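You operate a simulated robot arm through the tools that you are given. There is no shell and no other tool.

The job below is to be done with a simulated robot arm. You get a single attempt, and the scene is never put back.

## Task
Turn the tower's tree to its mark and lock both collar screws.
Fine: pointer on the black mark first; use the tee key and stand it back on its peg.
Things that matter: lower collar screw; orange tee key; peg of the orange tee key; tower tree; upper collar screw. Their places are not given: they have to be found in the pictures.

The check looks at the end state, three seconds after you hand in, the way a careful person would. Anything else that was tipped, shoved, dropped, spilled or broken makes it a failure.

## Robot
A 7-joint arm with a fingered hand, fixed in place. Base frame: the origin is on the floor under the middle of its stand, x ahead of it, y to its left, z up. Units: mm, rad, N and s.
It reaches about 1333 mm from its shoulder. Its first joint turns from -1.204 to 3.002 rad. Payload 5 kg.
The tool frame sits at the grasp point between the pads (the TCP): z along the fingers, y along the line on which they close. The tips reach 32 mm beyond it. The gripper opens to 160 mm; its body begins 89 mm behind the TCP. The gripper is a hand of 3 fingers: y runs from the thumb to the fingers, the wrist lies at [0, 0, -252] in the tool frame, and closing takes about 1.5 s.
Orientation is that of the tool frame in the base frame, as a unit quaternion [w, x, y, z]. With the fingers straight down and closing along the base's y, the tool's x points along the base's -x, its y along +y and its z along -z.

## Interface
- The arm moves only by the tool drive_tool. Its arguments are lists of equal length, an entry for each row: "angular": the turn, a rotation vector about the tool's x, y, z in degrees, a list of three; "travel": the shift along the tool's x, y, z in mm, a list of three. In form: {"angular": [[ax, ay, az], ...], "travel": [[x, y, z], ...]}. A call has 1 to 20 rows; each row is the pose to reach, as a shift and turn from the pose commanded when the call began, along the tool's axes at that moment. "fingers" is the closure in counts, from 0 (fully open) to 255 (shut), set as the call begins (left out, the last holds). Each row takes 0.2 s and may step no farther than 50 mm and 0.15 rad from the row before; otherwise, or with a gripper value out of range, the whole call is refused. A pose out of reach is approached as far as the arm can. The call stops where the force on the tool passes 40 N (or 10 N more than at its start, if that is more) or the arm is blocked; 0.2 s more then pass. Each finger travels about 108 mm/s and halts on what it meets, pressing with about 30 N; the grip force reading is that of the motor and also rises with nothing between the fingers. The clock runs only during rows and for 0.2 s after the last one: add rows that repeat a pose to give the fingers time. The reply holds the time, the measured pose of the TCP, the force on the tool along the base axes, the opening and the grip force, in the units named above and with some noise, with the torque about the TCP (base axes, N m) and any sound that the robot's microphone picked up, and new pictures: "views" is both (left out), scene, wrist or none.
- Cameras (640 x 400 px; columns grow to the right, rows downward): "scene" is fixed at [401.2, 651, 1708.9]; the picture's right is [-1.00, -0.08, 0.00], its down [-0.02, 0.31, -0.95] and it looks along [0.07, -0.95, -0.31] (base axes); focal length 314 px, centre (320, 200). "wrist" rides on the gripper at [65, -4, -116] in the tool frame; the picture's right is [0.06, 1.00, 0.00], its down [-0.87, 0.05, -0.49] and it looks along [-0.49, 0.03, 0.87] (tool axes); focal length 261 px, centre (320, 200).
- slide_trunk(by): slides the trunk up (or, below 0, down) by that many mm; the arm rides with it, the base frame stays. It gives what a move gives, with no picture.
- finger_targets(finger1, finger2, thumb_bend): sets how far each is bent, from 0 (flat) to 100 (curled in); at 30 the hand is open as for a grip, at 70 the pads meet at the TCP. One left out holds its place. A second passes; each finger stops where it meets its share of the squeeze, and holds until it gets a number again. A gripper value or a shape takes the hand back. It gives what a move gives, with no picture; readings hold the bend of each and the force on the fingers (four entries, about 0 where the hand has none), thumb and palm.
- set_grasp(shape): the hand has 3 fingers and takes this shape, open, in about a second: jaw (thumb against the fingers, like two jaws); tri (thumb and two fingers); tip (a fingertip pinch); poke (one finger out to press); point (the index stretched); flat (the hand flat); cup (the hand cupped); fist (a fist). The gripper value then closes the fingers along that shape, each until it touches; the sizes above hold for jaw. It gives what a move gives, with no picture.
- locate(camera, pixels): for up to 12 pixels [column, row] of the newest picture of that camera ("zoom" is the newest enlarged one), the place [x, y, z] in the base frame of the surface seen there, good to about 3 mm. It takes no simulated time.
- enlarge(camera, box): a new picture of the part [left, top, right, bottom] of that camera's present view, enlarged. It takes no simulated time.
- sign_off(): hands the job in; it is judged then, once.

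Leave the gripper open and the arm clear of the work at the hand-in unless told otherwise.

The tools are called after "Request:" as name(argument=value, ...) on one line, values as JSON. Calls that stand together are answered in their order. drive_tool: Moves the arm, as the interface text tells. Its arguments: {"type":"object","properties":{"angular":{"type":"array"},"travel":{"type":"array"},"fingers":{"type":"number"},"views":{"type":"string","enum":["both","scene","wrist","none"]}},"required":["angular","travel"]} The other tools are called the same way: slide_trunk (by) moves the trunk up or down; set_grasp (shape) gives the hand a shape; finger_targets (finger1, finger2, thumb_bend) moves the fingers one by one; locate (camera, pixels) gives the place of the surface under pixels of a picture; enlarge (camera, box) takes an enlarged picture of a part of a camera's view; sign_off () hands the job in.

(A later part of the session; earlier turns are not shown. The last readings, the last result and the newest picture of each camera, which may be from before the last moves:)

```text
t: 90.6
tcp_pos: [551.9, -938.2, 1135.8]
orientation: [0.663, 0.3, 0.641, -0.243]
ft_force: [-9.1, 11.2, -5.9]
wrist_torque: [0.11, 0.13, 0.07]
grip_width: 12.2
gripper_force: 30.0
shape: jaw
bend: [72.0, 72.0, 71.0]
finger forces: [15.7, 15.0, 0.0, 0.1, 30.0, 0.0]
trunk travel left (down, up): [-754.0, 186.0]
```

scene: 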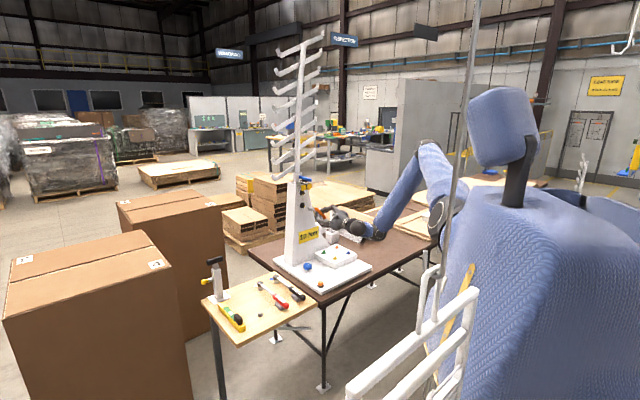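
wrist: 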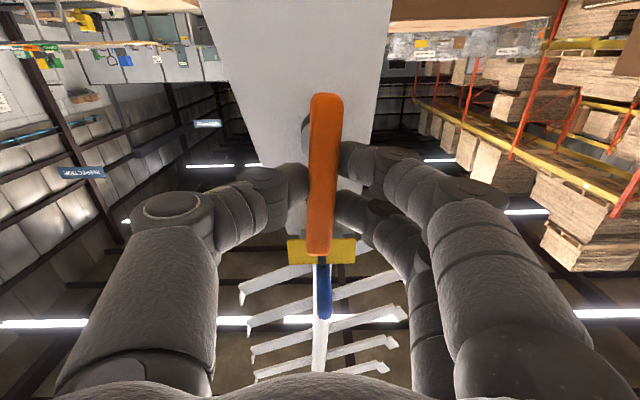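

Seated with ~14 N. Now I turn clockwise in 1° steps, watching the torque.

Request:
drive_tool(angular=[[0, 0, 1], [0, 0, 2], [0, 0, 3], [0, 0, 4], [0, 0, 4]], travel=[[0, 0, 0], [0, 0, 0], [0, 0, 0], [0, 0, 0], [0, 0, 0]], views="wrist")

Request:
enlarge(camera="wrist", box=[290, 95, 350, 155])

```text
t: 91.8
tcp_pos: [551.6, -938.0, 1135.7]
orientation: [0.672, 0.322, 0.63, -0.218]
ft_force: [-8.4, 6.9, -5.3]
wrist_torque: [-0.04, 0.19, 0.0]
grip_width: 12.3
gripper_force: 29.5
shape: jaw
bend: [72.0, 72.0, 71.0]
finger forces: [14.4, 16.0, 0.1, 0.0, 32.2, 0.0]
trunk travel left (down, up): [-754.0, 186.0]
```

wrist: 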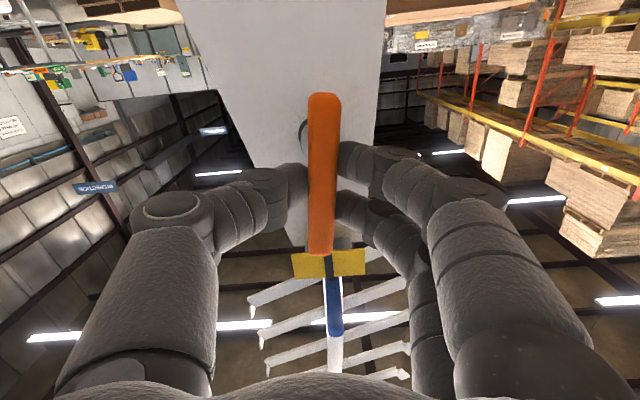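

```text
6.67 times, centred on (320, 125) of wrist
```

zoom: 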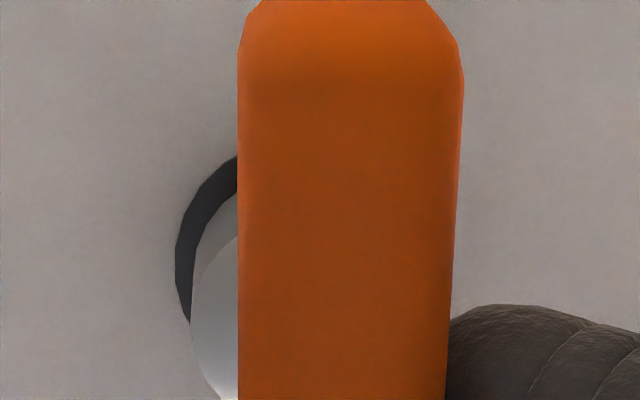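

Torque −0.16 Nm again: engaged and driving. From the handle's angle the screw should be ~2° short; I turn 2° more.

Request:
drive_tool(angular=[[0, 0, 1], [0, 0, 2], [0, 0, 2.4], [0, 0, 2.4]], travel=[[0, 0, 0], [0, 0, 0], [0, 0, 0], [0, 0, 0]], views="none")

Request:
drive_tool(angular=[[0, 0, 0], [0, 0, 0], [0, 0, 0], [0, 0, 0], [0, 0, 0], [0, 0, 0], [0, 0, 0], [0, 0, 0], [0, 0, 0]], travel=[[0, 0, -5], [0, 0, -12], [0, 0, -22], [0, 0, -40], [0, 0, -60], [-8, -13, -60], [-16, -26, -60], [-25, -40, -60], [-25, -40, -60]], views="wrist")

Request:
enlarge(camera="wrist", box=[330, 60, 390, 120])

```text
t: 92.8
tcp_pos: [552.3, -937.4, 1135.8]
orientation: [0.677, 0.335, 0.623, -0.203]
ft_force: [-10.0, 7.6, -3.9]
wrist_torque: [-0.05, 0.13, -0.05]
grip_width: 12.2
gripper_force: 29.9
shape: jaw
bend: [72.0, 72.0, 71.0]
finger forces: [14.4, 15.6, 0.0, 0.1, 33.1, 0.0]
trunk travel left (down, up): [-754.0, 186.0]
```

```text
t: 94.8
tcp_pos: [478.6, -926.5, 1153.5]
orientation: [0.677, 0.335, 0.624, -0.203]
ft_force: [-0.1, 0.2, -1.0]
wrist_torque: [0.04, 0.02, 0.02]
grip_width: 11.6
gripper_force: 30.5
shape: jaw
bend: [72.0, 72.0, 71.0]
finger forces: [14.5, 13.6, 0.0, 0.0, 28.3, 0.1]
trunk travel left (down, up): [-754.0, 186.0]
```

wrist: 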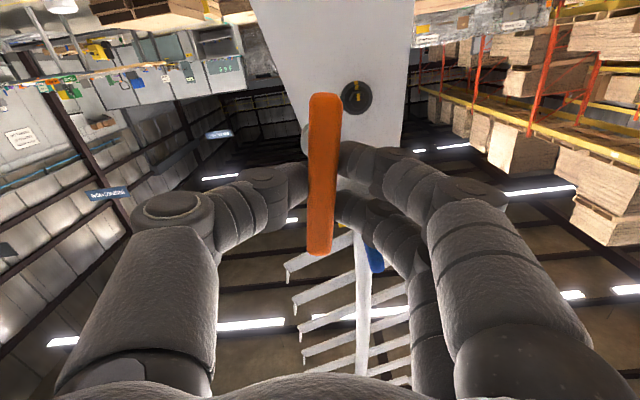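

```text
6.67 times, centred on (360, 90) of wrist
```

zoom: 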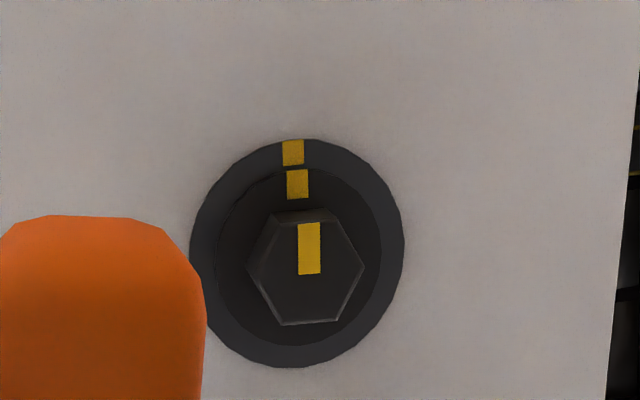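

The lower screw's indicator now sits within ~1.5° of its ring mark (just past). I move up 73 mm to take the same view of the upper screw for a second reading.

Request:
drive_tool(angular=[[0, 0, 0], [0, 0, 0], [0, 0, 0], [0, 0, 0]], travel=[[-24, 5, 0], [-48, 10, 0], [-72, 14.6, 0], [-72, 14.6, 0]], views="wrist")

Request:
enlarge(camera="wrist", box=[330, 60, 390, 120])

Request:
enlarge(camera="wrist", box=[330, 0, 390, 60])

```text
t: 95.8
tcp_pos: [479.5, -925.6, 1225.3]
orientation: [0.676, 0.335, 0.624, -0.205]
ft_force: [0.4, 0.0, -1.8]
wrist_torque: [0.02, -0.04, 0.01]
grip_width: 11.6
gripper_force: 30.3
shape: jaw
bend: [72.0, 72.0, 71.0]
finger forces: [14.3, 13.6, 0.1, 0.1, 28.2, 0.0]
trunk travel left (down, up): [-754.0, 186.0]
```

wrist: 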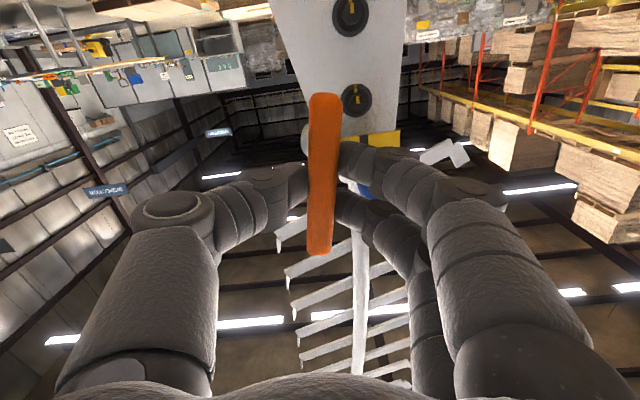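

```text
6.67 times, centred on (360, 90) of wrist
```

zoom: 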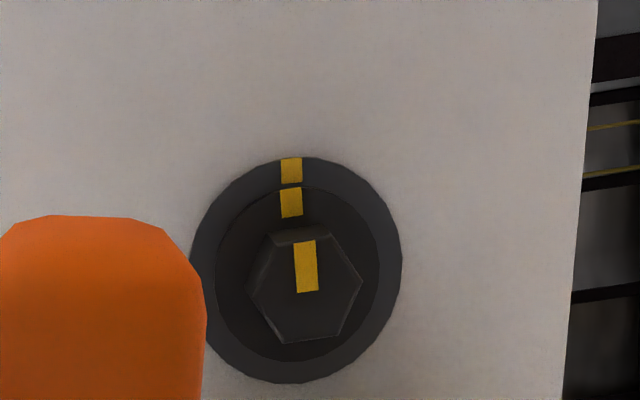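

```text
6.67 times, centred on (360, 30) of wrist
```

zoom: 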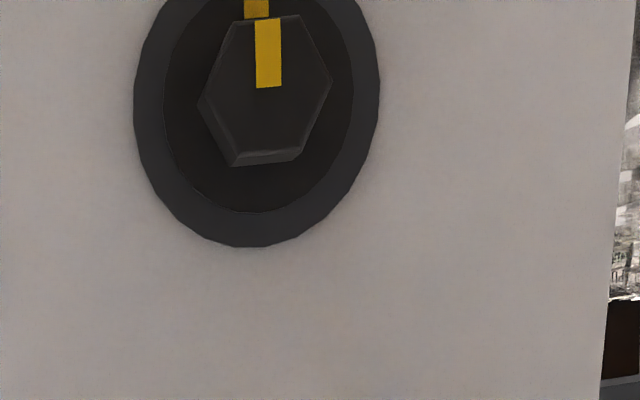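

The upper indicator reads ~2° short (lower ~1.5° past). I'll give the upper screw a small touch-up: line up in front of it, roll back 5° to match its hex, and check alignment 10 mm short of it.

Request:
drive_tool(angular=[[0, 0, 0], [0, 0, 0], [0, 0, 0], [0, 0, -2.5], [0, 0, -5], [0, 0, -5], [0, 0, -5], [0, 0, -5], [0, 0, -5]], travel=[[8, 13, 0], [16, 26, 0], [24, 38.1, 0], [24, 38.1, 0], [24, 38.1, 0], [24, 38.1, 15], [24, 38.1, 28], [24, 38.1, 37], [24, 38.1, 37]], views="wrist")

Request:
enlarge(camera="scene", box=[298, 186, 314, 202])

Request:
enlarge(camera="wrist", box=[290, 95, 350, 155])

```text
t: 97.8
tcp_pos: [533.4, -922.5, 1209.7]
orientation: [0.667, 0.307, 0.637, -0.233]
ft_force: [-0.4, 0.1, -1.8]
wrist_torque: [0.0, 0.02, 0.04]
grip_width: 11.6
gripper_force: 29.8
shape: jaw
bend: [72.0, 72.0, 71.0]
finger forces: [14.4, 13.7, 0.0, 0.0, 28.2, 0.1]
trunk travel left (down, up): [-754.0, 186.0]
```

wrist: 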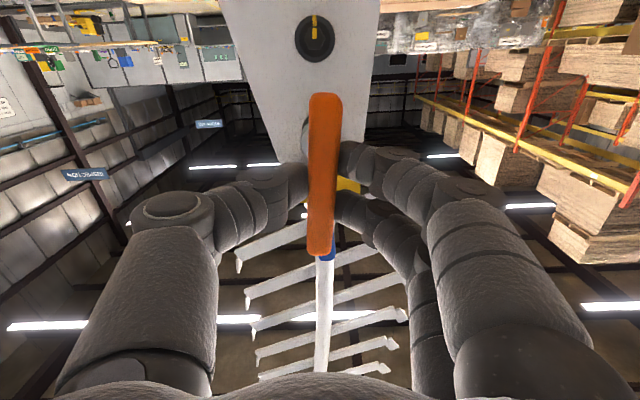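

```text
16.00 times, centred on (306, 194) of scene
```

zoom: 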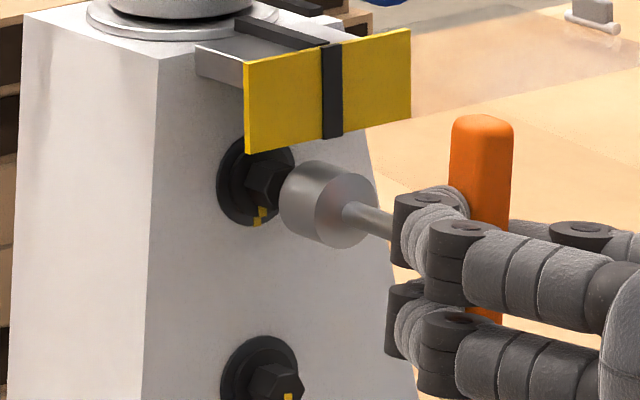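

```text
6.67 times, centred on (320, 125) of wrist
```

zoom: 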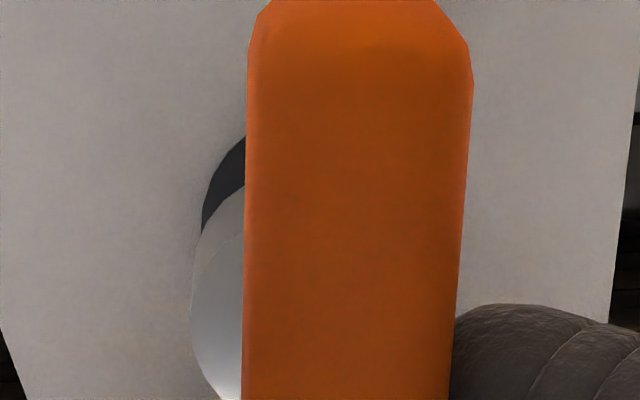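

Relative to the socket, the ring sits ~1.9 mm to +y. I correct (−0.2,+1.9) and look again from a bit closer.

Request:
drive_tool(angular=[[0, 0, 0], [0, 0, 0], [0, 0, 0], [0, 0, 0]], travel=[[-0.1, 1, 0], [-0.2, 1.9, 0], [-0.2, 1.9, 4], [-0.2, 1.9, 4]], views="wrist")

Request:
enlarge(camera="scene", box=[298, 186, 314, 202])

Request:
enlarge(camera="wrist", box=[290, 95, 350, 155])

```text
t: 98.8
tcp_pos: [538.0, -923.5, 1209.6]
orientation: [0.667, 0.307, 0.638, -0.232]
ft_force: [-0.4, -0.5, -1.0]
wrist_torque: [-0.01, 0.03, 0.01]
grip_width: 11.7
gripper_force: 29.8
shape: jaw
bend: [72.0, 72.0, 71.0]
finger forces: [14.6, 13.6, 0.0, 0.0, 28.2, 0.0]
trunk travel left (down, up): [-754.0, 186.0]
```

wrist: 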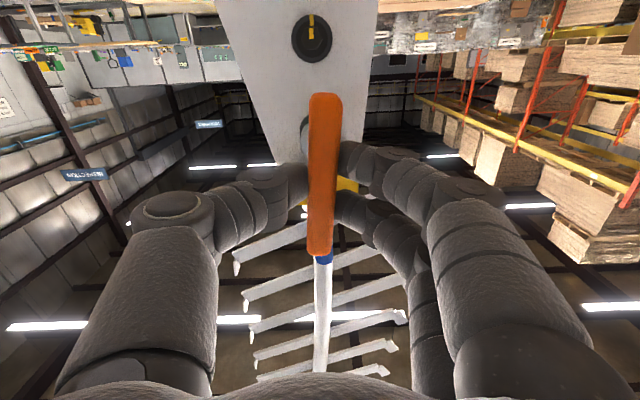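

```text
16.00 times, centred on (306, 194) of scene
```

zoom: 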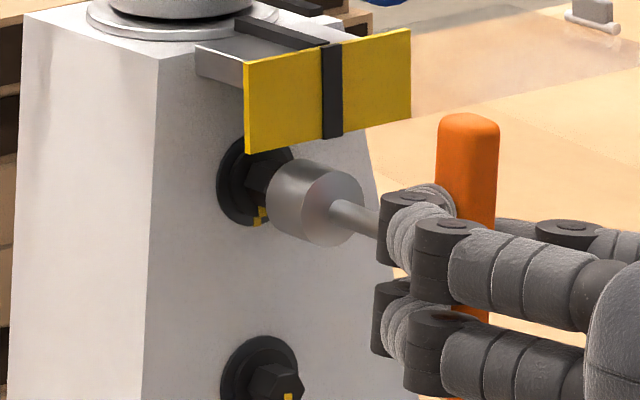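

```text
6.67 times, centred on (320, 125) of wrist
```

zoom: 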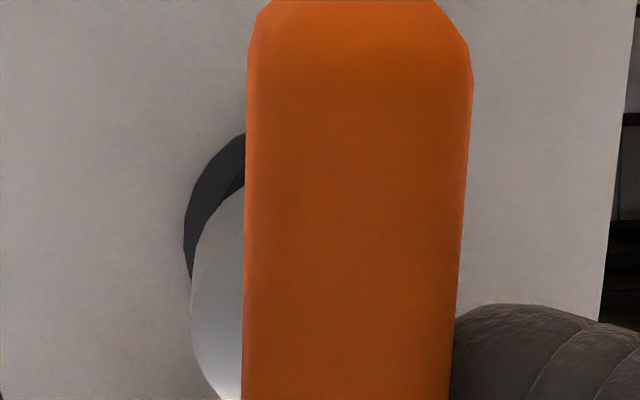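

Lateral alignment good; both views suggest raising ~0.7 mm. I apply that and advance 11 mm in 2 mm steps.

Request:
drive_tool(angular=[[0, 0, 0], [0, 0, 0], [0, 0, 0], [0, 0, 0], [0, 0, 0], [0, 0, 0], [0, 0, 0]], travel=[[-0.7, 0, 0], [-0.7, 0, 2], [-0.7, 0, 4], [-0.7, 0, 6], [-0.7, 0, 8], [-0.7, 0, 10], [-0.7, 0, 11]], views="none")

```text
t: 100.4
tcp_pos: [546.1, -932.1, 1209.8]
orientation: [0.667, 0.308, 0.637, -0.232]
ft_force: [-0.8, -0.3, -0.2]
wrist_torque: [0.03, 0.02, -0.02]
grip_width: 11.6
gripper_force: 30.3
shape: jaw
bend: [72.0, 72.0, 71.0]
finger forces: [14.5, 13.6, 0.0, 0.1, 28.1, 0.0]
trunk travel left (down, up): [-754.0, 186.0]
```

It's over the hex (past the face contact point) with no force. I continue 7 mm to the seat.

Request:
drive_tool(angular=[[0, 0, 0], [0, 0, 0], [0, 0, 0], [0, 0, 0], [0, 0, 0]], travel=[[0, 0, 2], [0, 0, 4], [0, 0, 6], [0, 0, 7], [0, 0, 7]], views="none")

```text
t: 101.6
tcp_pos: [551.2, -936.9, 1211.2]
orientation: [0.667, 0.307, 0.638, -0.232]
ft_force: [-1.3, 3.2, -2.2]
wrist_torque: [0.02, 0.05, 0.0]
grip_width: 11.4
gripper_force: 29.7
shape: jaw
bend: [72.0, 72.0, 71.0]
finger forces: [15.0, 14.0, 0.0, 0.0, 28.6, 0.0]
trunk travel left (down, up): [-754.0, 186.0]
```

Contact beginning (~3 N). I press 1 mm and turn 4° in 1° steps.

Request:
drive_tool(angular=[[0, 0, 0], [0, 0, 1], [0, 0, 2], [0, 0, 3], [0, 0, 4], [0, 0, 4]], travel=[[0, 0, 1], [0, 0, 1], [0, 0, 1], [0, 0, 1], [0, 0, 1], [0, 0, 1]], views="wrist")

Request:
enlarge(camera="wrist", box=[290, 95, 350, 155])

```text
t: 103.0
tcp_pos: [552.3, -936.9, 1211.3]
orientation: [0.675, 0.328, 0.627, -0.208]
ft_force: [-11.3, 12.2, -11.9]
wrist_torque: [0.05, 0.3, 0.05]
grip_width: 11.7
gripper_force: 30.0
shape: jaw
bend: [72.0, 72.0, 71.0]
finger forces: [14.7, 16.0, 0.0, 0.0, 32.5, 0.0]
trunk travel left (down, up): [-754.0, 186.0]
```

wrist: 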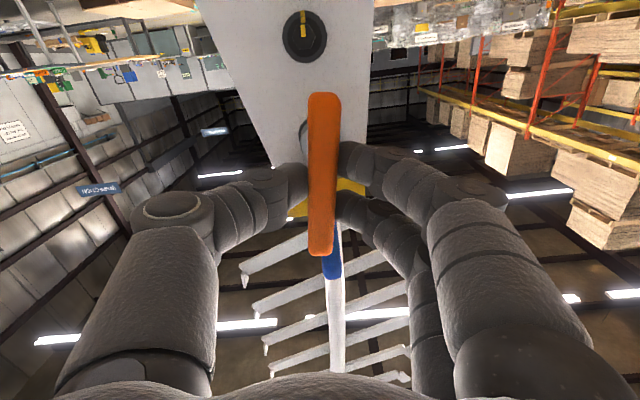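

```text
6.67 times, centred on (320, 125) of wrist
```

zoom: 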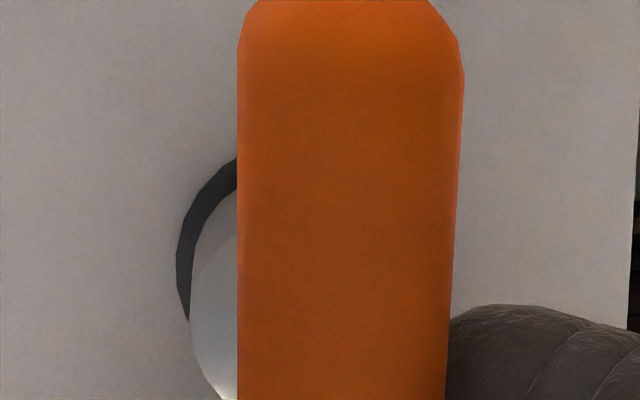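

Torque −0.18 Nm at ~+10.3°: it should now be on the mark. I withdraw and take the side view of the upper screw.

Request:
drive_tool(angular=[[0, 0, 0], [0, 0, 0], [0, 0, 0], [0, 0, 0], [0, 0, 0], [0, 0, 0], [0, 0, 0], [0, 0, 0], [0, 0, 0]], travel=[[0, 0, -5], [0, 0, -12], [0, 0, -22], [0, 0, -40], [0, 0, -60], [-8, -13, -60], [-16, -26, -60], [-25, -40, -60], [-25, -40, -60]], views="both")

Request:
enlarge(camera="wrist", box=[330, 60, 390, 120])

Request:
enlarge(camera="wrist", box=[330, 0, 390, 60])

Request:
enlarge(camera="scene", box=[296, 178, 320, 202])

```text
t: 105.0
tcp_pos: [478.0, -925.4, 1227.8]
orientation: [0.675, 0.33, 0.626, -0.209]
ft_force: [0.1, 0.3, -1.1]
wrist_torque: [0.02, 0.03, -0.02]
grip_width: 11.5
gripper_force: 29.6
shape: jaw
bend: [72.0, 72.0, 71.0]
finger forces: [14.4, 13.5, 0.1, 0.0, 28.1, 0.0]
trunk travel left (down, up): [-754.0, 186.0]
```

scene: 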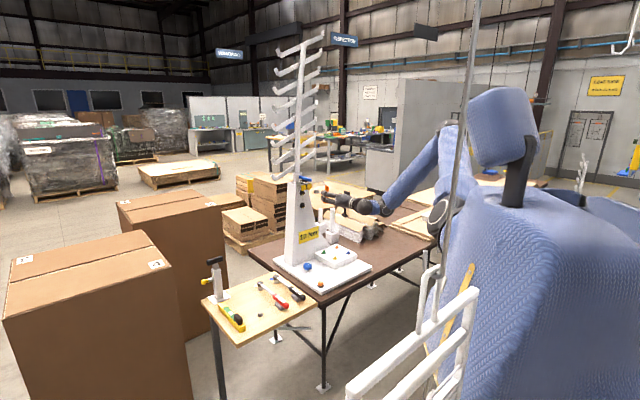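
wrist: 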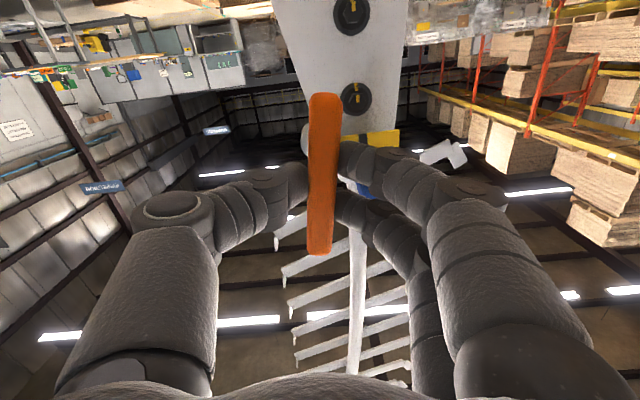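

```text
6.67 times, centred on (360, 90) of wrist
```

zoom: 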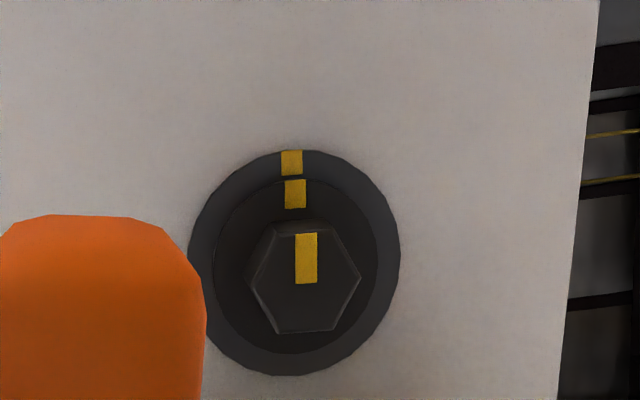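

```text
6.67 times, centred on (360, 30) of wrist
```

zoom: 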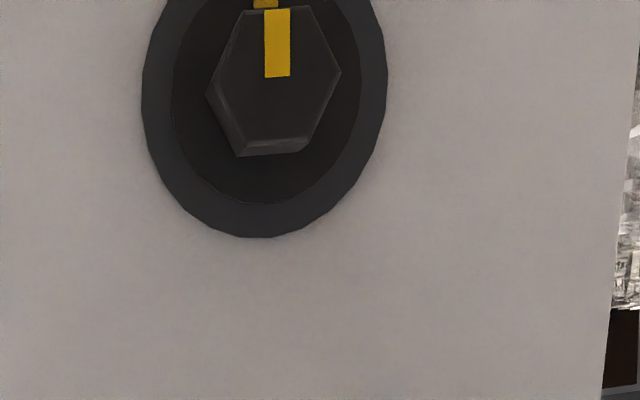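

```text
16.00 times, centred on (308, 190) of scene
```

zoom: 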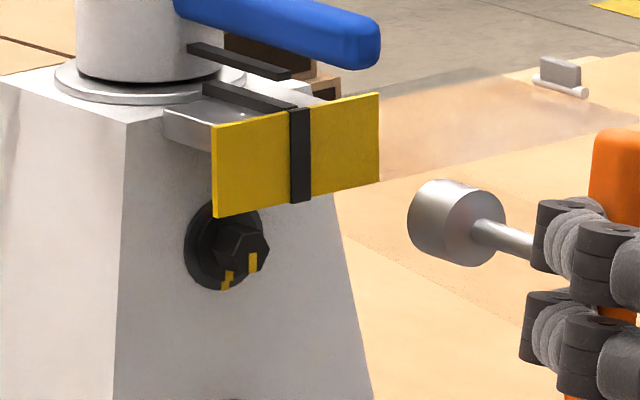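

Both screws now read on their marks within ~1°, and the pointer is still over the strip. Next: return the key. First retreat 70 mm and unroll the hand to level.

Request:
drive_tool(angular=[[0, 0, 0], [0, 0, -3.5], [0, 0, -7], [0, 0, -10.6], [0, 0, -10.6]], travel=[[0, 0, -20], [0, 0, -40], [0, 0, -58], [0, 0, -70], [0, 0, -70]], views="none")

Request:
drive_tool(angular=[[0, 8, 0], [0, 16, 0], [0, 24, 0], [0, 32, 0], [0, 40, 0], [0, 48, 0], [0, 56, 0], [0, 64, 0], [0, 72, 0], [0, 80, 0], [0, 85, 0], [0, 90, 0], [0, 90, 0]], travel=[[-12, 6, -16], [-24, 12, -30], [-38, 20, -43], [-52, 28, -56], [-67, 36, -69], [-82, 45, -82], [-98, 54, -95], [-114, 63, -107], [-130, 73, -118], [-146, 84, -130], [-160, 93, -140], [-172.2, 100.8, -148.1], [-172.2, 100.8, -148.1]], views="both")

```text
t: 106.2
tcp_pos: [428.4, -876.8, 1228.3]
orientation: [0.652, 0.269, 0.655, -0.271]
ft_force: [-0.1, -0.5, -0.8]
wrist_torque: [0.06, 0.04, 0.01]
grip_width: 11.4
gripper_force: 29.9
shape: jaw
bend: [72.0, 72.0, 71.0]
finger forces: [14.5, 13.7, 0.0, 0.0, 28.1, 0.1]
trunk travel left (down, up): [-754.0, 186.0]
```

```text
t: 109.0
tcp_pos: [395.3, -699.7, 1402.4]
orientation: [-0.001, 0.382, 0.924, 0.0]
ft_force: [0.5, -0.5, -0.8]
wrist_torque: [0.03, 0.01, 0.04]
grip_width: 11.2
gripper_force: 30.2
shape: jaw
bend: [72.0, 72.0, 71.0]
finger forces: [13.8, 13.4, 0.0, 0.1, 27.0, 0.0]
trunk travel left (down, up): [-754.0, 186.0]
```

scene: 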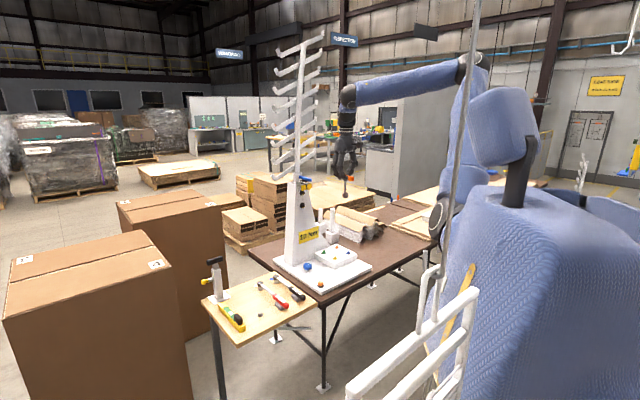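
wrist: 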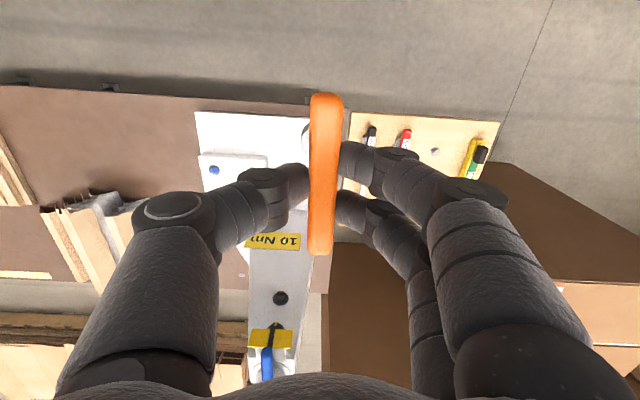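

Hand down again with the key held. The bare peg is visible at (435,151) in the wrist view; I measure it from here.

Request:
enlarge(camera="wrist", box=[415, 133, 455, 170])

Request:
locate(camera="zoom", pixels=[[320, 200], [325, 190], [315, 190], [320, 180], [310, 205], [330, 205]])

Request:
enlarge(camera="scene", box=[250, 305, 272, 325])

Request:
locate(camera="zoom", pixels=[[320, 200]])

```text
10.81 times, centred on (435, 152) of wrist
```

zoom: 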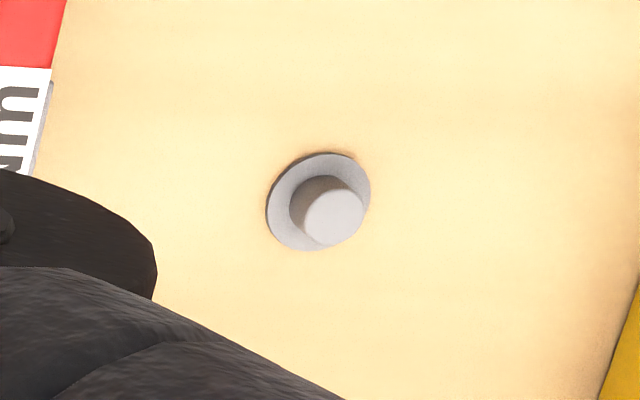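

```text
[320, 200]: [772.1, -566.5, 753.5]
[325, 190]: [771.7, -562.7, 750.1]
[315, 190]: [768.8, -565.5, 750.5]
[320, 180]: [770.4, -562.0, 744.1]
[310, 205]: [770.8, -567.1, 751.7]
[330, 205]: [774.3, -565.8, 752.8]
```

```text
16.00 times, centred on (261, 315) of scene
```

zoom: 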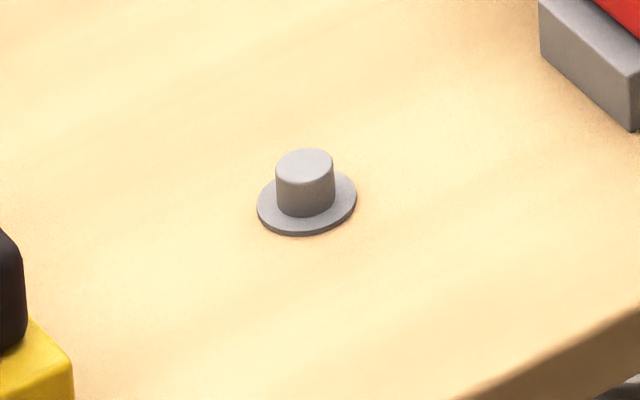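

```text
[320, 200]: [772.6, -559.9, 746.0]
```

Request:
locate(camera="zoom", pixels=[[304, 167], [290, 167], [318, 167], [304, 158], [304, 176], [307, 228], [265, 204], [350, 200], [283, 225], [335, 185]])

Request:
locate(camera="wrist", pixels=[[436.2, 153.6], [435.0, 153.6], [437.5, 153.6], [436.2, 152.3], [436.2, 155], [431, 154], [438, 149.5], [434, 156]])

```text
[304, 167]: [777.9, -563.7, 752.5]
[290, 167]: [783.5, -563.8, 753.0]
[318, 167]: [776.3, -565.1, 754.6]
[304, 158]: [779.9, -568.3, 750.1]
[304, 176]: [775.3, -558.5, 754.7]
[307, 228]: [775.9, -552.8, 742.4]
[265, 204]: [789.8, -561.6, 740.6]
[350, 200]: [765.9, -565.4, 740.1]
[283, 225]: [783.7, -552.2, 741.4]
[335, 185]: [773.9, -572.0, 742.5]
```

```text
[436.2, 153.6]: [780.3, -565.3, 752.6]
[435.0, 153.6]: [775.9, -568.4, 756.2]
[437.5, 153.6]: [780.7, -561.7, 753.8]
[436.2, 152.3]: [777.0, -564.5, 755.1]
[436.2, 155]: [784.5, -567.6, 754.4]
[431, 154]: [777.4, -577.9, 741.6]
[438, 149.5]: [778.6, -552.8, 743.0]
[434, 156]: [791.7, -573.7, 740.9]
```

Averaging both cameras, the peg axis is near (778.7,−564.7), top z≈753. I retrace my earlier path toward the board: first to about (697,−561,1150).

Request:
drive_tool(angular=[[0, 0, 0], [0, 0, 0], [0, 0, 0], [0, 0, 0], [0, 0, 0], [0, 0, 0], [0, 0, 0], [0, 0, 0], [0, 0, 0], [0, 0, 0], [0, 0, 0], [0, 0, 0]], travel=[[-10, 28, 23], [-21, 57, 46], [-31, 85, 69], [-42, 113, 92], [-52, 142, 115], [-63, 170, 137], [-73, 198, 160], [-84, 227, 183], [-94, 255, 206], [-105, 283, 229], [-115.3, 311.8, 252], [-115.3, 311.8, 252]], views="none")

```text
t: 111.6
tcp_pos: [695.6, -562.1, 1147.3]
orientation: [-0.001, 0.382, 0.924, -0.001]
ft_force: [-0.5, 0.1, -0.7]
wrist_torque: [-0.03, -0.05, 0.01]
grip_width: 11.2
gripper_force: 29.5
shape: jaw
bend: [72.0, 72.0, 71.0]
finger forces: [13.8, 13.4, 0.0, 0.1, 27.2, 0.1]
trunk travel left (down, up): [-754.0, 186.0]
```

Now to a point above the peg at TCP z≈930 (socket ~65 mm above the peg).

Request:
drive_tool(angular=[[0, 0, 0], [0, 0, 0], [0, 0, 0], [0, 0, 0], [0, 0, 0], [0, 0, 0], [0, 0, 0], [0, 0, 0]], travel=[[-12, 12, 28], [-25, 24, 60], [-38, 37, 95], [-50, 48, 130], [-60.5, 58.8, 165], [-60.5, 58.8, 195], [-60.5, 58.8, 217], [-60.5, 58.8, 217]], views="both")

Request:
enlarge(camera="scene", box=[243, 290, 279, 322])

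Request:
enlarge(camera="wrist", box=[280, 90, 360, 170])

```text
t: 113.4
tcp_pos: [781.8, -563.1, 931.7]
orientation: [-0.002, 0.382, 0.924, -0.001]
ft_force: [-0.3, 0.0, -0.7]
wrist_torque: [-0.01, -0.05, 0.0]
grip_width: 11.3
gripper_force: 30.0
shape: jaw
bend: [72.0, 72.0, 71.0]
finger forces: [13.7, 13.5, 0.0, 0.0, 27.2, 0.0]
trunk travel left (down, up): [-754.0, 186.0]
```

scene: 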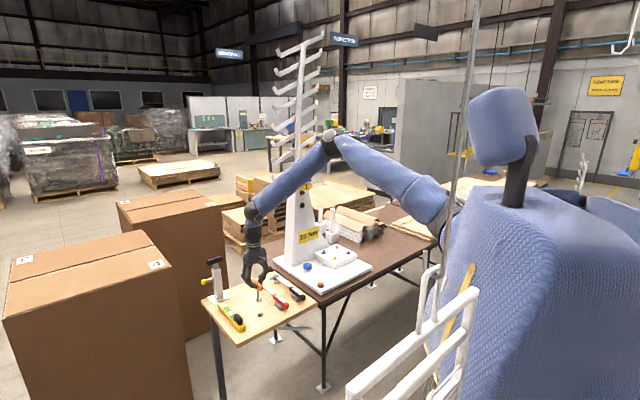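
wrist: 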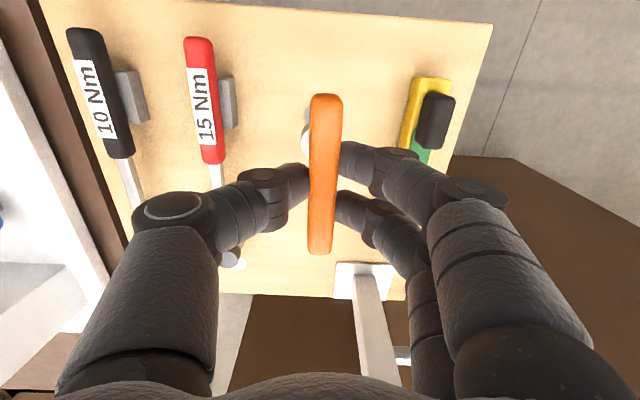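

```text
12.50 times, centred on (261, 306) of scene
```

zoom: 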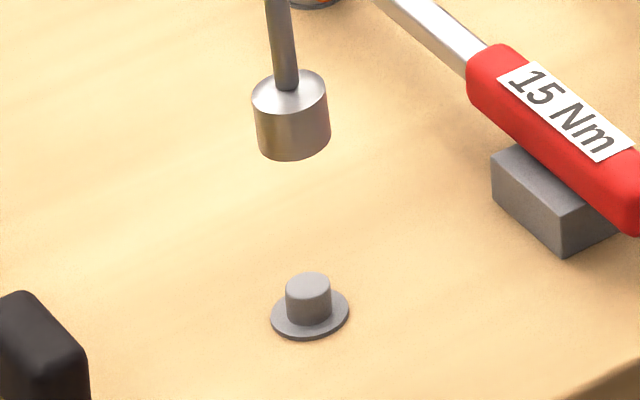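

```text
5.00 times, centred on (320, 130) of wrist
```

zoom: 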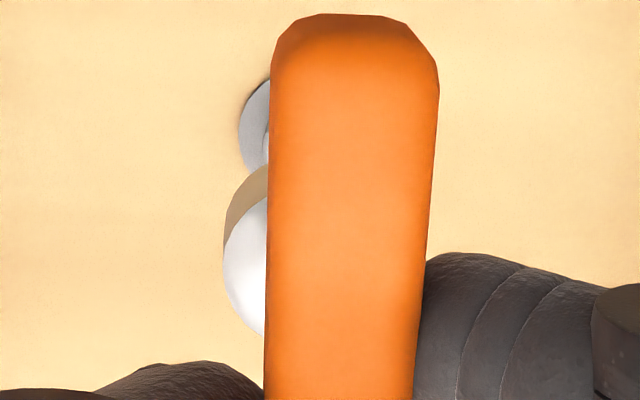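

The key hangs ~1° tilted toward the thumb and ~1.8 mm off the peg. I tilt the tool −1.2° about x (with −4.1 mm in y to compensate) and descend 40 mm, then re-check.

Request:
drive_tool(angular=[[-0.6, 0, 0], [-1.2, 0, 0], [-1.2, 0, 0], [-1.2, 0, 0], [-1.2, 0, 0]], travel=[[0, -2, 0], [0, -4.1, 10], [0, -4.1, 25], [0, -4.1, 40], [0, -4.1, 40]], views="wrist")

Request:
enlarge(camera="scene", box=[247, 294, 275, 322])

Request:
enlarge(camera="wrist", box=[280, 90, 360, 170])

```text
t: 114.6
tcp_pos: [777.2, -566.4, 889.9]
orientation: [0.003, 0.381, 0.924, 0.01]
ft_force: [0.5, -0.1, -0.8]
wrist_torque: [-0.05, 0.04, -0.02]
grip_width: 10.8
gripper_force: 29.6
shape: jaw
bend: [72.0, 72.0, 71.0]
finger forces: [13.6, 13.4, 0.0, 0.0, 27.1, 0.1]
trunk travel left (down, up): [-754.0, 186.0]
```

wrist: 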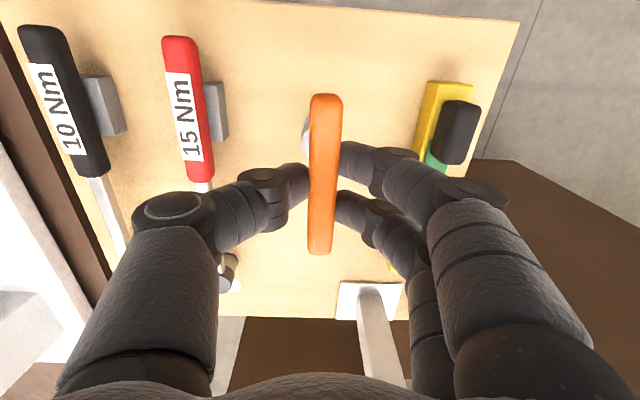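

```text
14.29 times, centred on (261, 308) of scene
```

zoom: 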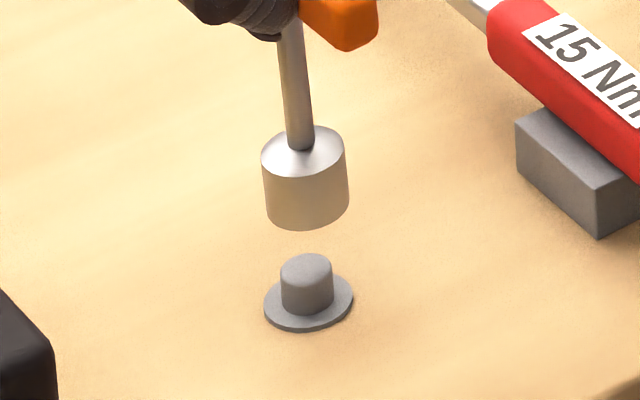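

```text
5.00 times, centred on (320, 130) of wrist
```

zoom: 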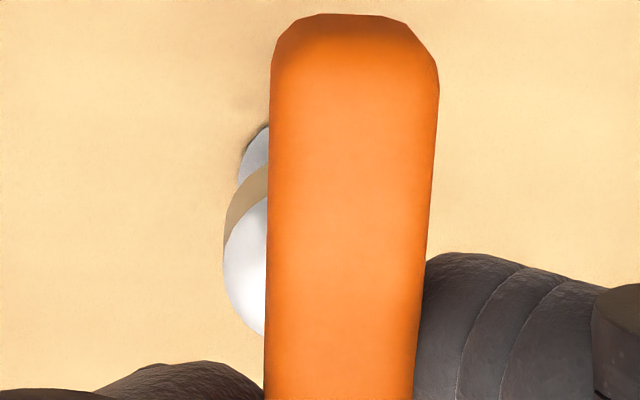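

Both views agree the socket is now ~1.7 mm toward the thumb side of the peg. I shift +1.7 mm in y and descend 14 mm (mouth ~10 mm above the peg top).

Request:
drive_tool(angular=[[0, 0, 0], [0, 0, 0], [0, 0, 0], [0, 0, 0]], travel=[[0, 0.9, 0], [0, 1.7, 5], [0, 1.7, 14], [0, 1.7, 14]], views="wrist")

Request:
enlarge(camera="scene", box=[249, 298, 273, 322])

Request:
enlarge(camera="wrist", box=[290, 95, 350, 155])

```text
t: 115.6
tcp_pos: [779.5, -566.0, 877.0]
orientation: [0.003, 0.382, 0.924, 0.01]
ft_force: [-0.4, 0.4, -0.9]
wrist_torque: [0.01, 0.01, 0.01]
grip_width: 11.2
gripper_force: 29.8
shape: jaw
bend: [72.0, 72.0, 71.0]
finger forces: [13.8, 13.3, 0.1, 0.0, 27.2, 0.0]
trunk travel left (down, up): [-754.0, 186.0]
```

wrist: 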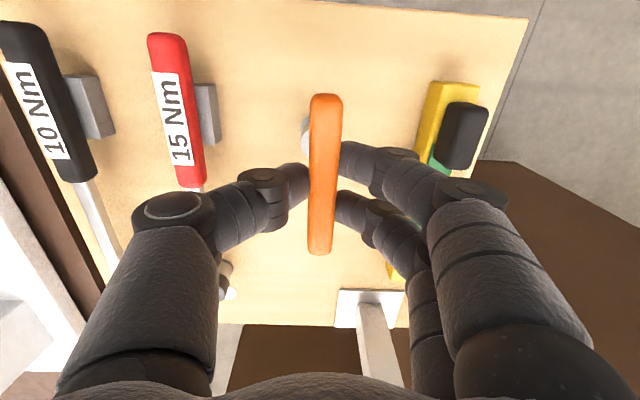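

```text
16.00 times, centred on (261, 310) of scene
```

zoom: 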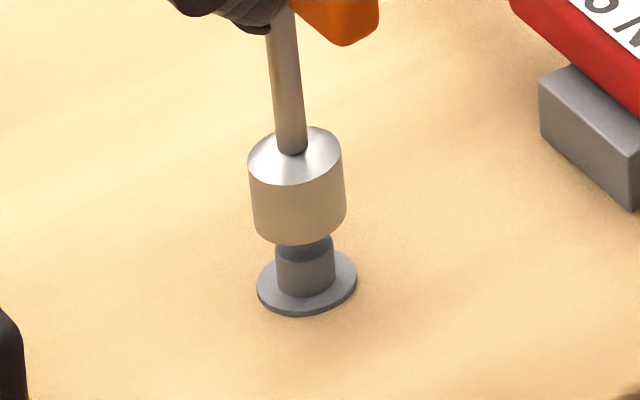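

```text
6.67 times, centred on (320, 125) of wrist
```

zoom: 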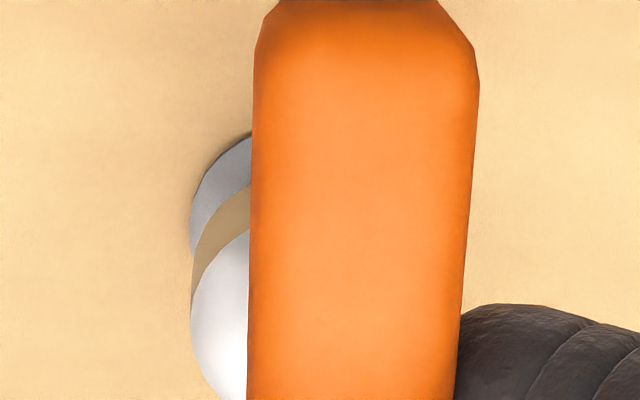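

Within ~0.8 mm now: I shift −0.7 mm in y and descend 14 mm in 2 mm steps onto the peg, watching force.

Request:
drive_tool(angular=[[0, 0, 0], [0, 0, 0], [0, 0, 0], [0, 0, 0], [0, 0, 0], [0, 0, 0], [0, 0, 0], [0, 0, 0]], travel=[[0, -0.7, 2], [0, -0.7, 4], [0, -0.7, 6], [0, -0.7, 8], [0, -0.7, 10], [0, -0.7, 12], [0, -0.7, 14], [0, -0.7, 14]], views="wrist")

Request:
enlarge(camera="scene", box=[249, 298, 273, 322])

```text
t: 117.4
tcp_pos: [777.9, -564.4, 862.9]
orientation: [0.003, 0.382, 0.924, 0.009]
ft_force: [-0.3, -0.6, -1.5]
wrist_torque: [0.01, 0.04, 0.0]
grip_width: 11.0
gripper_force: 29.8
shape: jaw
bend: [72.0, 72.0, 71.0]
finger forces: [13.8, 13.4, 0.1, 0.0, 27.2, 0.1]
trunk travel left (down, up): [-754.0, 186.0]
```

wrist: 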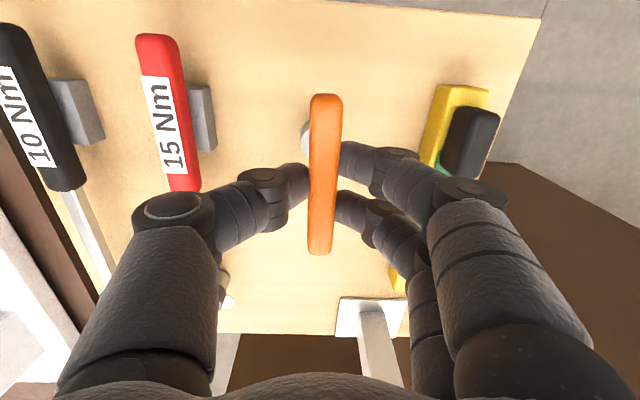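

```text
16.00 times, centred on (261, 310) of scene
```

zoom: 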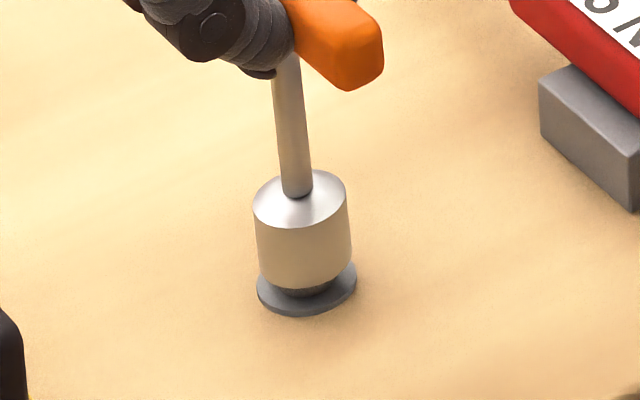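

The socket is over the peg's top with no force. I continue down 7 mm in small steps.

Request:
drive_tool(angular=[[0, 0, 0], [0, 0, 0], [0, 0, 0], [0, 0, 0], [0, 0, 0]], travel=[[0, 0, 2], [0, 0, 4], [0, 0, 5.5], [0, 0, 7], [0, 0, 7]], views="wrist")

Request:
enlarge(camera="scene", box=[249, 298, 273, 322])

```text
t: 118.6
tcp_pos: [777.6, -566.0, 855.6]
orientation: [0.003, 0.383, 0.924, 0.009]
ft_force: [-5.4, -6.4, -1.7]
wrist_torque: [-0.15, 0.04, 0.03]
grip_width: 11.0
gripper_force: 29.5
shape: jaw
bend: [72.0, 72.0, 71.0]
finger forces: [11.9, 12.4, 0.1, 0.1, 32.2, 0.0]
trunk travel left (down, up): [-754.0, 186.0]
```

wrist: 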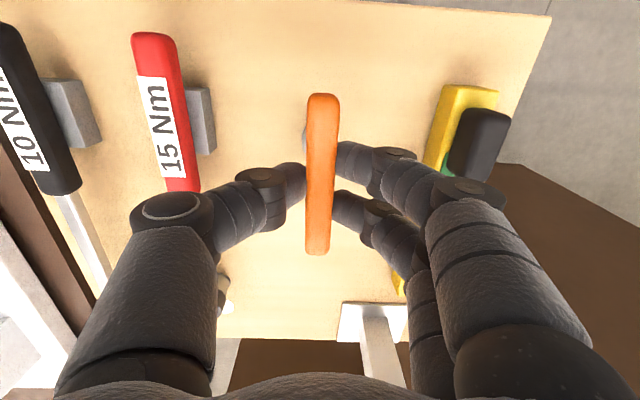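

```text
16.00 times, centred on (261, 310) of scene
```

zoom: 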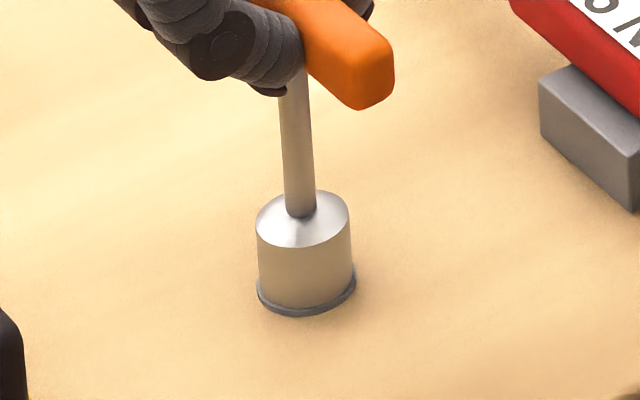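

The socket sits around the peg, nearly on the disc; 8 N side load from the slight tilt. I relieve it by −0.8 mm in y and lower 1.5 mm.

Request:
drive_tool(angular=[[0, 0, 0], [0, 0, 0], [0, 0, 0], [0, 0, 0]], travel=[[0, -0.8, 0], [0, -0.8, 0.8], [0, -0.8, 1.5], [0, -0.8, 1.5]], views="none")

Request:
enlarge(camera="scene", box=[249, 298, 273, 322])

```text
t: 119.6
tcp_pos: [777.5, -565.9, 854.5]
orientation: [0.004, 0.382, 0.924, 0.009]
ft_force: [-4.2, -8.5, 4.7]
wrist_torque: [-0.2, 0.08, 0.04]
grip_width: 10.9
gripper_force: 30.3
shape: jaw
bend: [72.0, 72.0, 71.0]
finger forces: [12.0, 12.5, 0.1, 0.0, 33.6, 0.1]
trunk travel left (down, up): [-754.0, 186.0]
```

```text
16.00 times, centred on (261, 310) of scene
```

zoom: 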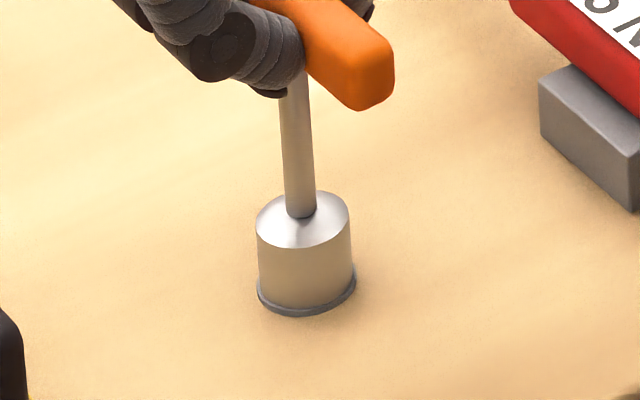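

Seated on the disc (z force +4.7 N), but a 9 N side load shows the hand still leans relative to the now-upright key. I lean the tool 0.8° further about x with −1.5 mm in y to relax it before release.

Request:
drive_tool(angular=[[-0.4, 0, 0], [-0.8, 0, 0], [-0.8, 0, 0]], travel=[[0, -0.8, 0], [0, -1.5, 0], [0, -1.5, 0]], views="none")

```text
t: 120.4
tcp_pos: [777.8, -566.5, 854.5]
orientation: [0.005, 0.382, 0.924, 0.016]
ft_force: [1.4, -5.7, 4.5]
wrist_torque: [-0.16, -0.03, -0.03]
grip_width: 10.8
gripper_force: 30.0
shape: jaw
bend: [72.0, 72.0, 71.0]
finger forces: [13.7, 14.0, 0.1, 0.0, 30.9, 0.0]
trunk travel left (down, up): [-754.0, 186.0]
```

Side load is down to ~5 N. I open the hand to 80 mm, holding position.

Request:
drive_tool(angular=[[0, 0, 0], [0, 0, 0], [0, 0, 0], [0, 0, 0], [0, 0, 0], [0, 0, 0]], travel=[[0, 0, 0], [0, 0, 0], [0, 0, 0], [0, 0, 0], [0, 0, 0], [0, 0, 0]], fingers=128, views="both")

Request:
enlarge(camera="scene", box=[240, 275, 285, 322])

Request:
enlarge(camera="wrist", box=[240, 80, 400, 270])

```text
t: 121.8
tcp_pos: [777.0, -566.6, 855.6]
orientation: [0.005, 0.381, 0.924, 0.017]
ft_force: [0.2, -0.2, 0.6]
wrist_torque: [0.02, -0.01, -0.03]
grip_width: 79.0
gripper_force: 0.2
shape: jaw
bend: [72.0, 72.0, 70.0]
finger forces: [0.0, 0.1, 0.1, 0.0, 0.1, 0.0]
trunk travel left (down, up): [-754.0, 186.0]
```

scene: 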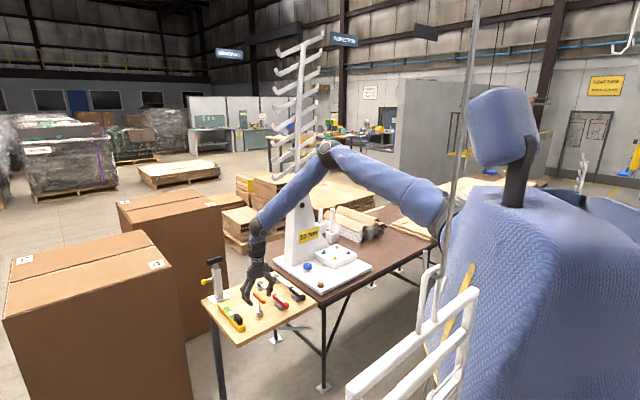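
wrist: 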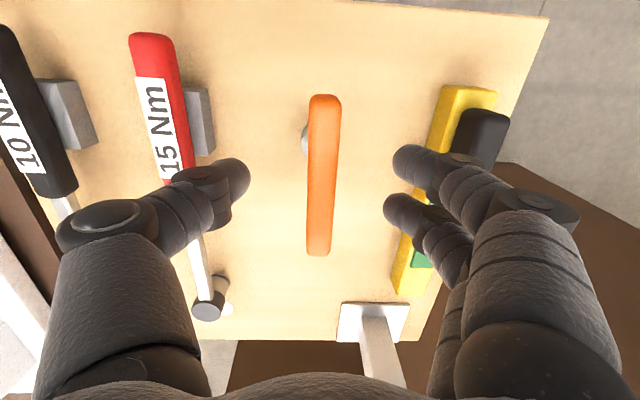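

```text
8.51 times, centred on (262, 298) of scene
```

zoom: 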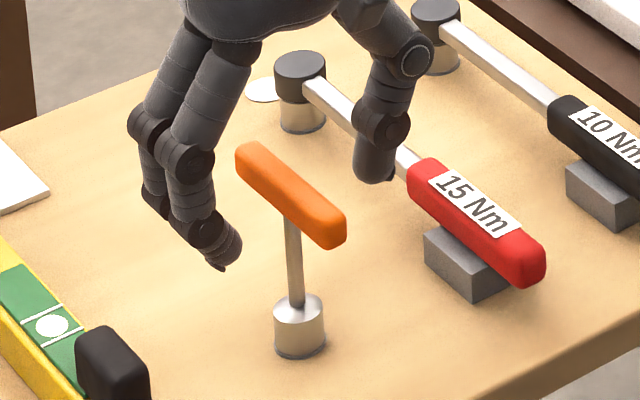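

```text
2.11 times, centred on (320, 175) of wrist
```

zoom: 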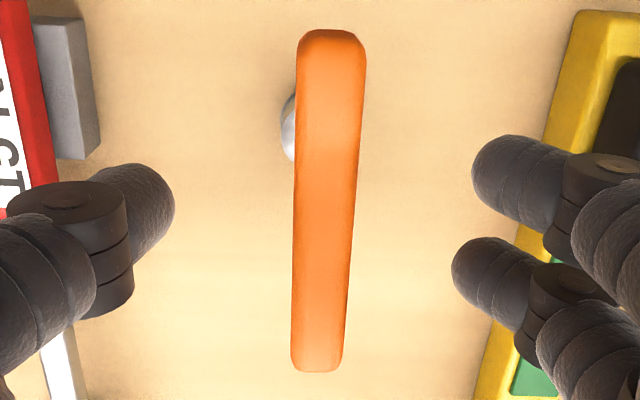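

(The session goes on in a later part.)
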